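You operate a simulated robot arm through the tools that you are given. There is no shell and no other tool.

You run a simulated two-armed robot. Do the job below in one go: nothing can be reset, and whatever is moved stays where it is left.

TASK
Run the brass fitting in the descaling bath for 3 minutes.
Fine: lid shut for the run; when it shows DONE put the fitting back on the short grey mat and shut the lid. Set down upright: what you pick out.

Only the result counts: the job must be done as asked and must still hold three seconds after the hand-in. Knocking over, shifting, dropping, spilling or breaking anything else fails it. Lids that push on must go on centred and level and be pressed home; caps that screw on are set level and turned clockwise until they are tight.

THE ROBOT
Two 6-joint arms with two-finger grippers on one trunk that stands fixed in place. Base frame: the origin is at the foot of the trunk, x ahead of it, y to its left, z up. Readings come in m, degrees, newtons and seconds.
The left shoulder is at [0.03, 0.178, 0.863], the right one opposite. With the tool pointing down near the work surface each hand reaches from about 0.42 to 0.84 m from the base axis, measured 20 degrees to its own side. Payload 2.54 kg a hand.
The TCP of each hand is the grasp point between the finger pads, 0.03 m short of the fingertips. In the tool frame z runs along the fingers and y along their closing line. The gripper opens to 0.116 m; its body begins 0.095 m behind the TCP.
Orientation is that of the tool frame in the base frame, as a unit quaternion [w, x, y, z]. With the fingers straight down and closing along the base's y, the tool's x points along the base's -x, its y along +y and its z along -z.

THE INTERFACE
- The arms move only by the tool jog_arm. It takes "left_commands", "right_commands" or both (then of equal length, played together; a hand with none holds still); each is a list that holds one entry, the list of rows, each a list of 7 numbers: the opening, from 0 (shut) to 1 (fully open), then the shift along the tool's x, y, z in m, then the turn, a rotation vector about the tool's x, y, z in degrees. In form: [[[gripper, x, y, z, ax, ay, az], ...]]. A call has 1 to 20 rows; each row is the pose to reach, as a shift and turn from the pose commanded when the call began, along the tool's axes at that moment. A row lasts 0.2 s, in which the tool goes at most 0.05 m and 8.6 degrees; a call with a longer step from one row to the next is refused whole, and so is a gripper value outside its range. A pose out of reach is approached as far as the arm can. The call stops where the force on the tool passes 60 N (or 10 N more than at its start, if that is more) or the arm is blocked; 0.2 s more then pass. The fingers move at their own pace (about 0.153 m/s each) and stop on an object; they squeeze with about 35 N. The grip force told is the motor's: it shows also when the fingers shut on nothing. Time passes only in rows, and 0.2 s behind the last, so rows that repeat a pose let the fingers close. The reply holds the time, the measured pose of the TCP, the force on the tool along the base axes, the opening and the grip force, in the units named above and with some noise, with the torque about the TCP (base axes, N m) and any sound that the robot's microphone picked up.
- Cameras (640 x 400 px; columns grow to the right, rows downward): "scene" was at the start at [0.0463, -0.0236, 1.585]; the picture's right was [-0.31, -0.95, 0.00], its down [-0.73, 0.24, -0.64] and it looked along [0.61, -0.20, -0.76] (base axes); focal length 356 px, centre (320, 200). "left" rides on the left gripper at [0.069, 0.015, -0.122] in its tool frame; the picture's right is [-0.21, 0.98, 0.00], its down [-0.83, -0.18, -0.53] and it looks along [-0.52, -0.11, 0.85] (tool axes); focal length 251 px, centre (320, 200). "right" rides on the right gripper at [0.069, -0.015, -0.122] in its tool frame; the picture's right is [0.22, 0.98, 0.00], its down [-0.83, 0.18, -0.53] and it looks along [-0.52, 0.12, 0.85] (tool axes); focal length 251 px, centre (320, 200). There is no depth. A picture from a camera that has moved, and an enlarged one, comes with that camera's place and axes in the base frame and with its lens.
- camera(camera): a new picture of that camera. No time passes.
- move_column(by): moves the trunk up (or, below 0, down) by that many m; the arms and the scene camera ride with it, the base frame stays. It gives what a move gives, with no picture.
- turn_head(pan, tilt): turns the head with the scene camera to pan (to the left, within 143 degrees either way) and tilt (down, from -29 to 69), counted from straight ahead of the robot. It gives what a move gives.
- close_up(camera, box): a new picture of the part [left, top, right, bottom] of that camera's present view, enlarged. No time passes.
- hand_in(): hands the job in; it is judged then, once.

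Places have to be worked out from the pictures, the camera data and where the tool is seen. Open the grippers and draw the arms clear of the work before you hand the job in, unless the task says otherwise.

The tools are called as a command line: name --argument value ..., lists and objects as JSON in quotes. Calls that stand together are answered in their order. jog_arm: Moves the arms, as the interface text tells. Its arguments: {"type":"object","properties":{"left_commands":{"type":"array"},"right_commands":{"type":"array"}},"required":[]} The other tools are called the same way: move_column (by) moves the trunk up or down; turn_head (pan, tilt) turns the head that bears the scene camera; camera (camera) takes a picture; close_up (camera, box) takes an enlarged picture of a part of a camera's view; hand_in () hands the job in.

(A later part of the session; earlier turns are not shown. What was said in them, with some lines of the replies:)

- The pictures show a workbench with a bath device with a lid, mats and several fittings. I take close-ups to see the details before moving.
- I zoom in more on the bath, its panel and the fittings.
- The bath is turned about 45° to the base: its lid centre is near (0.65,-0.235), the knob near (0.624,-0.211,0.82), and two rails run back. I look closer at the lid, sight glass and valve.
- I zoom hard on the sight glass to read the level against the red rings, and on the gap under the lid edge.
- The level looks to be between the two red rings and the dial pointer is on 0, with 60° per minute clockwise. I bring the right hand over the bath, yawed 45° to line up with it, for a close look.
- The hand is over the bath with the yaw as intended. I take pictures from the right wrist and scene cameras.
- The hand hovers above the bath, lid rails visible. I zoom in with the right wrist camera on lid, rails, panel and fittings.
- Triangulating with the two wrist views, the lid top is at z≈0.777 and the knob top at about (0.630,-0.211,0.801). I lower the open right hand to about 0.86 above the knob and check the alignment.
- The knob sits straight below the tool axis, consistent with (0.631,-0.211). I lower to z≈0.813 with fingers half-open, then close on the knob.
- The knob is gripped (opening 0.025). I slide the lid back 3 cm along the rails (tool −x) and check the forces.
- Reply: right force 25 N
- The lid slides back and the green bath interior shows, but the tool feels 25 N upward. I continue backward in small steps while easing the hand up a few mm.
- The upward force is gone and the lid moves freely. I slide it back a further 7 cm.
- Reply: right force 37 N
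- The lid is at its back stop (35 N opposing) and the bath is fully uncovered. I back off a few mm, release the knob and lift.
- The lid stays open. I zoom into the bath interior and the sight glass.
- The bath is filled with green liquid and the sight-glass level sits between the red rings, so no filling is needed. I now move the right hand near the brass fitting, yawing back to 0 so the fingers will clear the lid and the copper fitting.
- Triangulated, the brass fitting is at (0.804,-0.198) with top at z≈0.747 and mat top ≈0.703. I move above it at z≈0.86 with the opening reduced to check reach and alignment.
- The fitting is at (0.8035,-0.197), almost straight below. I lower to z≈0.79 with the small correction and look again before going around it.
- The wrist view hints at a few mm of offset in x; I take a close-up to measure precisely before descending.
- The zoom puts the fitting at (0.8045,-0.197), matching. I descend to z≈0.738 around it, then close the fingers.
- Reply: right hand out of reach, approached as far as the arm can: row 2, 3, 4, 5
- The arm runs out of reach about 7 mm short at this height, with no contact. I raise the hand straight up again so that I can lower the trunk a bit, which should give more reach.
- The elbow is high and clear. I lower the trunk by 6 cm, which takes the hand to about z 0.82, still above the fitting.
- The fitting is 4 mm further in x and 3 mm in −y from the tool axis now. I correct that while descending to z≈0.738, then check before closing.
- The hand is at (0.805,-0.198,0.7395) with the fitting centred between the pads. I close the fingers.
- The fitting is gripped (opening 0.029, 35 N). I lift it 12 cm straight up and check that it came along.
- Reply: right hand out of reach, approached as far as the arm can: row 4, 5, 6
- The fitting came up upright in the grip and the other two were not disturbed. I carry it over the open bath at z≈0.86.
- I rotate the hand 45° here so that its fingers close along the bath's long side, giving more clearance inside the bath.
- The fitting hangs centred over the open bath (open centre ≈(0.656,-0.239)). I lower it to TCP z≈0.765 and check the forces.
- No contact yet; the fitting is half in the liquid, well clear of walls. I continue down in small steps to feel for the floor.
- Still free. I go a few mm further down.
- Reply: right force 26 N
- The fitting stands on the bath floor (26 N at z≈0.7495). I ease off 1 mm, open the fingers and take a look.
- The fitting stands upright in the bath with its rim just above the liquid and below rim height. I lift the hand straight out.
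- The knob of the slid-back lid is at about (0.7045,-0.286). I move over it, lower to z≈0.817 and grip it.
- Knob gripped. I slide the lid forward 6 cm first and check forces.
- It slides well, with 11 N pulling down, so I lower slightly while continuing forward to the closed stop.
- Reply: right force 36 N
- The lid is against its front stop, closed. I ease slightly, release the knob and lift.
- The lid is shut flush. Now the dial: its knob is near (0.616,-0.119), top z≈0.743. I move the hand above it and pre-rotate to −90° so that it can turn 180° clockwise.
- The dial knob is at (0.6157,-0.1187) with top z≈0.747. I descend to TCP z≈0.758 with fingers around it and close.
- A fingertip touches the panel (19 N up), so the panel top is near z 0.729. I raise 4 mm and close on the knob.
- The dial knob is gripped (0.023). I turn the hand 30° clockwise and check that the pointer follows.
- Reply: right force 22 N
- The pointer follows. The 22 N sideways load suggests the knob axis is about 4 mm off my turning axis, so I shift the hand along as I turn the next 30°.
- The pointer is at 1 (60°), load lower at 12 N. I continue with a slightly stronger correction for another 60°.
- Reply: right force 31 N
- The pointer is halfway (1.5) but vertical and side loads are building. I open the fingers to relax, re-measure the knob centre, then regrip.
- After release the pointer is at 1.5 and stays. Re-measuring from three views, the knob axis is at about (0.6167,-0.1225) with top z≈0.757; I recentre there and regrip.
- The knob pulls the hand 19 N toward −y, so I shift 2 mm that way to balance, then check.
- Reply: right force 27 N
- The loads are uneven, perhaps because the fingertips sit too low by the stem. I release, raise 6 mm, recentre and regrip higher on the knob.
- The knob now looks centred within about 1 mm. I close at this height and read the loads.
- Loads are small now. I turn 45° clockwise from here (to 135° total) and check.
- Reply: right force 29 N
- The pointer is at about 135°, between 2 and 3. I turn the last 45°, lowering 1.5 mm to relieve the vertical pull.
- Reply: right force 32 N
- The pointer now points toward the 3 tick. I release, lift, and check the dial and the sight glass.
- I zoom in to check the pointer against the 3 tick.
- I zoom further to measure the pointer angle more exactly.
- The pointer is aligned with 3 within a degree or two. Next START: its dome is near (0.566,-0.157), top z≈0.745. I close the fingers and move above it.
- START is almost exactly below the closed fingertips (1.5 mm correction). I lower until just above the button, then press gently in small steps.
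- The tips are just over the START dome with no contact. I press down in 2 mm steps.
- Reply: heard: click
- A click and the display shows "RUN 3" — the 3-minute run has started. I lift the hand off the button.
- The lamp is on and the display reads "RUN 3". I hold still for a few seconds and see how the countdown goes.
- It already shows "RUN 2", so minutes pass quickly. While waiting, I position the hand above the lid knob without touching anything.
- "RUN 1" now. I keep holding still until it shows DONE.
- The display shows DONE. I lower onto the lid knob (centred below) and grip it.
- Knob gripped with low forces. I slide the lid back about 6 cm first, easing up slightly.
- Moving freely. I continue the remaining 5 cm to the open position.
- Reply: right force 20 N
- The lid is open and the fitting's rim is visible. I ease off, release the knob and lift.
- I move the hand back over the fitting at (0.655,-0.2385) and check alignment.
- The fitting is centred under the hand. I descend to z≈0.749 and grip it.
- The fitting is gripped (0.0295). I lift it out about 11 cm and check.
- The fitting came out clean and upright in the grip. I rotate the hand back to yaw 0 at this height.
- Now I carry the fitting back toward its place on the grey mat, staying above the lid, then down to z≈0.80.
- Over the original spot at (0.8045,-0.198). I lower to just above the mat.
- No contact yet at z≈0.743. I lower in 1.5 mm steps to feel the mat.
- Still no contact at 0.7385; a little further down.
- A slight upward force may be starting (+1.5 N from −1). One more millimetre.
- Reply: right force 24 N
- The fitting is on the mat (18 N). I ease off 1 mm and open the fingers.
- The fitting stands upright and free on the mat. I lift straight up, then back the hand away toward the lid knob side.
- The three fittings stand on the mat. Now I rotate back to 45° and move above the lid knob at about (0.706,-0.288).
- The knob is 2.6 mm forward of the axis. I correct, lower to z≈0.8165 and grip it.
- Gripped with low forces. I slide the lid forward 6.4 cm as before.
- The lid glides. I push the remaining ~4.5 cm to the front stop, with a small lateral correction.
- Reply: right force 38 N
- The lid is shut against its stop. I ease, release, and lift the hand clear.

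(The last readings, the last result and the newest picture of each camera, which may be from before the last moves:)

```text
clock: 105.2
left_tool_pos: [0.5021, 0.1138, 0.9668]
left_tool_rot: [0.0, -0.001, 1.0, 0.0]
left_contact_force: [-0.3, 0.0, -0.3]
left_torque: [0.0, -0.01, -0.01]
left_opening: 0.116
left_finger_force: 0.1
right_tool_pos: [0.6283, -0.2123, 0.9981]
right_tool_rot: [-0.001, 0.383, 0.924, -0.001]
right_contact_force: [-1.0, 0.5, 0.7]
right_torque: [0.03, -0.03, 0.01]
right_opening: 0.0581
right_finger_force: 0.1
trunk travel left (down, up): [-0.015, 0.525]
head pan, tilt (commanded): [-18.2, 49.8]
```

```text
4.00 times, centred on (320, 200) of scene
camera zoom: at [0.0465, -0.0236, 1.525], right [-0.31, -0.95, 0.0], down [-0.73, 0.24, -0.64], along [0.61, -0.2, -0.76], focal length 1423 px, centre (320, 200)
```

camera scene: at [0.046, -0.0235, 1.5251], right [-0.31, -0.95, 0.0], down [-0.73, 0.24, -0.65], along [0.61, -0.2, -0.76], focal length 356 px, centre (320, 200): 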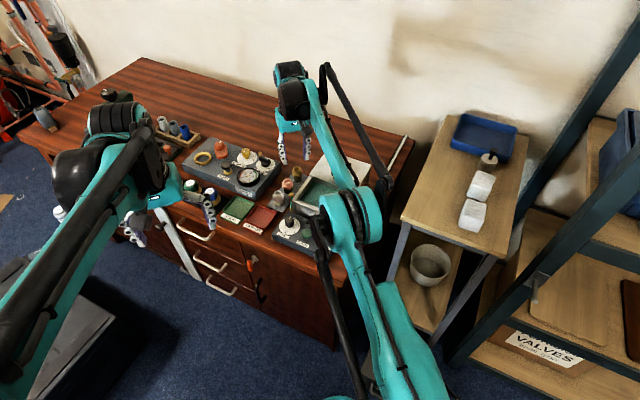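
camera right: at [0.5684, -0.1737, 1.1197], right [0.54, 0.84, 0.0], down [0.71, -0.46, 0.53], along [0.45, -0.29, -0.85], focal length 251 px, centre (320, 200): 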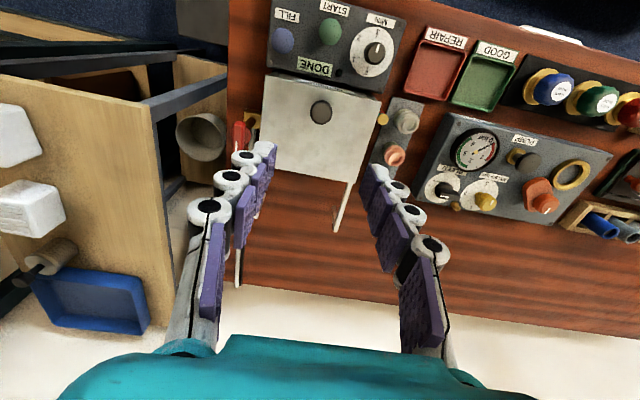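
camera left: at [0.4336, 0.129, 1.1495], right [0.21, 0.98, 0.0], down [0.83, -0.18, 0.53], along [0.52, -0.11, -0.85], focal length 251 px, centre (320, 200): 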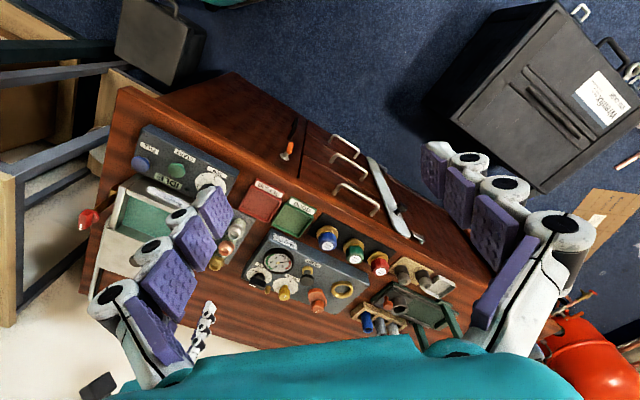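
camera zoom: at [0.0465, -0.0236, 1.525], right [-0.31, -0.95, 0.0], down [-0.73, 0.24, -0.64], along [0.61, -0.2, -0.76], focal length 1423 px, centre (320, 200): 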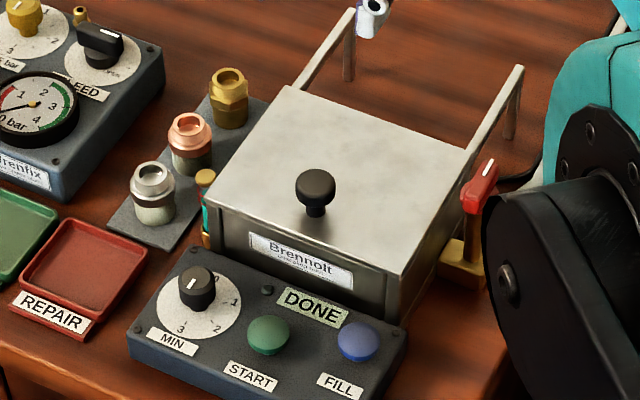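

All fittings stand and the lid looks shut. I draw the right arm back toward its start pose with the gripper open, then check the final state in close-up.

jog_arm --right_commands '[[[0.6, 0.0, -0.02, -0.005, 0, 0, -6], [0.7, 0.005, -0.045, -0.01, 0, 0, -12], [0.8, 0.01, -0.07, -0.015, 0, 0, -18], [0.9, 0.015, -0.1, -0.02, 0, 0, -24], [1, 0.02, -0.13, -0.02, 0, 0, -30], [1, 0.025, -0.16, -0.02, 0, 0, -36], [1, 0.03, -0.18, -0.02, 0, 0, -41], [1, 0.035, -0.194, -0.02, 0, 0, -45], [1, 0.035, -0.194, -0.02, 0, 0, -45]]]'

camera --camera "scene"

close_up --camera "scene" --box '[270, 150, 370, 250]'

close_up --camera "scene" --box '[280, 160, 320, 200]'

```text
clock: 107.2
left_tool_pos: [0.5015, 0.1141, 0.9686]
left_tool_rot: [0.0, 0.0, 1.0, 0.0]
left_contact_force: [-0.5, -0.2, -0.3]
left_torque: [-0.04, 0.01, 0.03]
left_opening: 0.1159
left_finger_force: 0.1
right_tool_pos: [0.4647, -0.323, 1.0158]
right_tool_rot: [0.0, -0.001, 1.0, 0.001]
right_contact_force: [0.1, 0.1, -0.4]
right_torque: [0.05, 0.01, 0.02]
right_opening: 0.1157
right_finger_force: 0.0
trunk travel left (down, up): [-0.015, 0.525]
head pan, tilt (commanded): [-18.2, 49.8]
```

```text
taken
camera scene: at [0.0464, -0.0235, 1.525], right [-0.31, -0.95, 0.0], down [-0.73, 0.24, -0.64], along [0.61, -0.2, -0.76], focal length 356 px, centre (320, 200)
```

scene: 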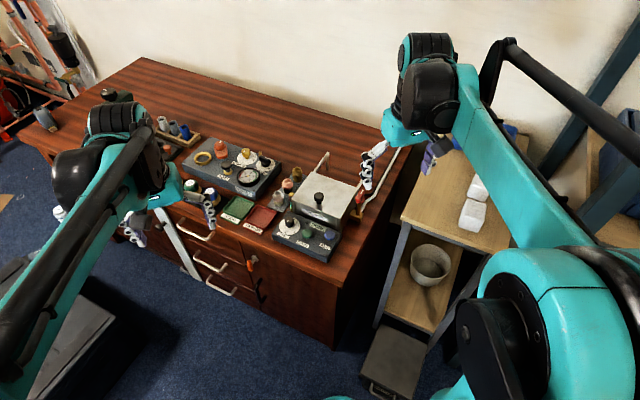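

```text
4.00 times, centred on (320, 200) of scene
camera zoom: at [0.0464, -0.0235, 1.525], right [-0.31, -0.95, 0.0], down [-0.73, 0.24, -0.64], along [0.61, -0.2, -0.76], focal length 1423 px, centre (320, 200)
```

zoom: 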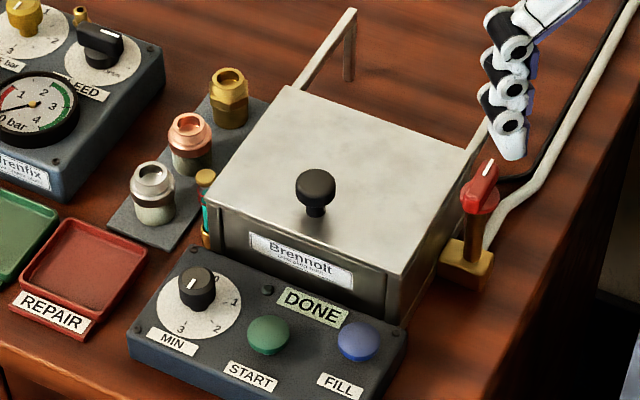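

```text
10.00 times, centred on (300, 180) of scene
camera zoom: at [0.0464, -0.0235, 1.525], right [-0.31, -0.95, 0.0], down [-0.73, 0.24, -0.64], along [0.61, -0.2, -0.76], focal length 3557 px, centre (520, 400)
```

zoom: 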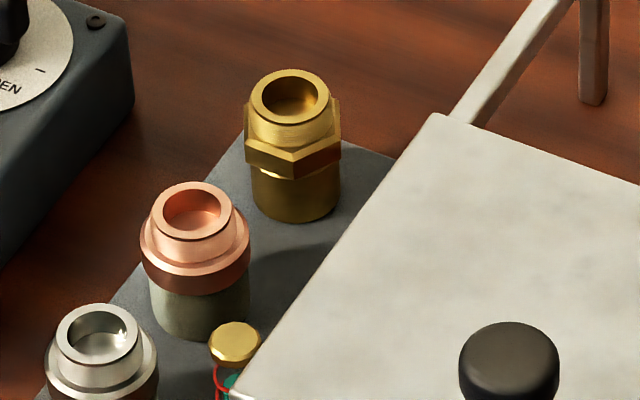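

The descaled brass fitting stands upright on the grey mat, the lid is fully shut, the display reads DONE, and both open hands are clear. I hand in the job.

hand_in

```text
The job is handed in.
```

The brass fitting went through a full 3-minute run in the descaling bath with the lid shut, and I've handed the job in.

- **Run:** I set the dial to 3 and pressed START. The display counted RUN 3, 2, 1 and then showed DONE; it still shows DONE. The liquid level was already between the two red rings, so I did not fill the bath.
- **Fitting:** It came out clean and now stands upright at its original spot on the short grey mat, next to the copper and steel fittings, which did not move.
- **Lid:** It is slid forward against its stop and shut.

Both grippers are open and the arms are clear of the bench. I left the dial on 3, and the trunk is 6 cm lower than at the start because the arm needed the extra reach.
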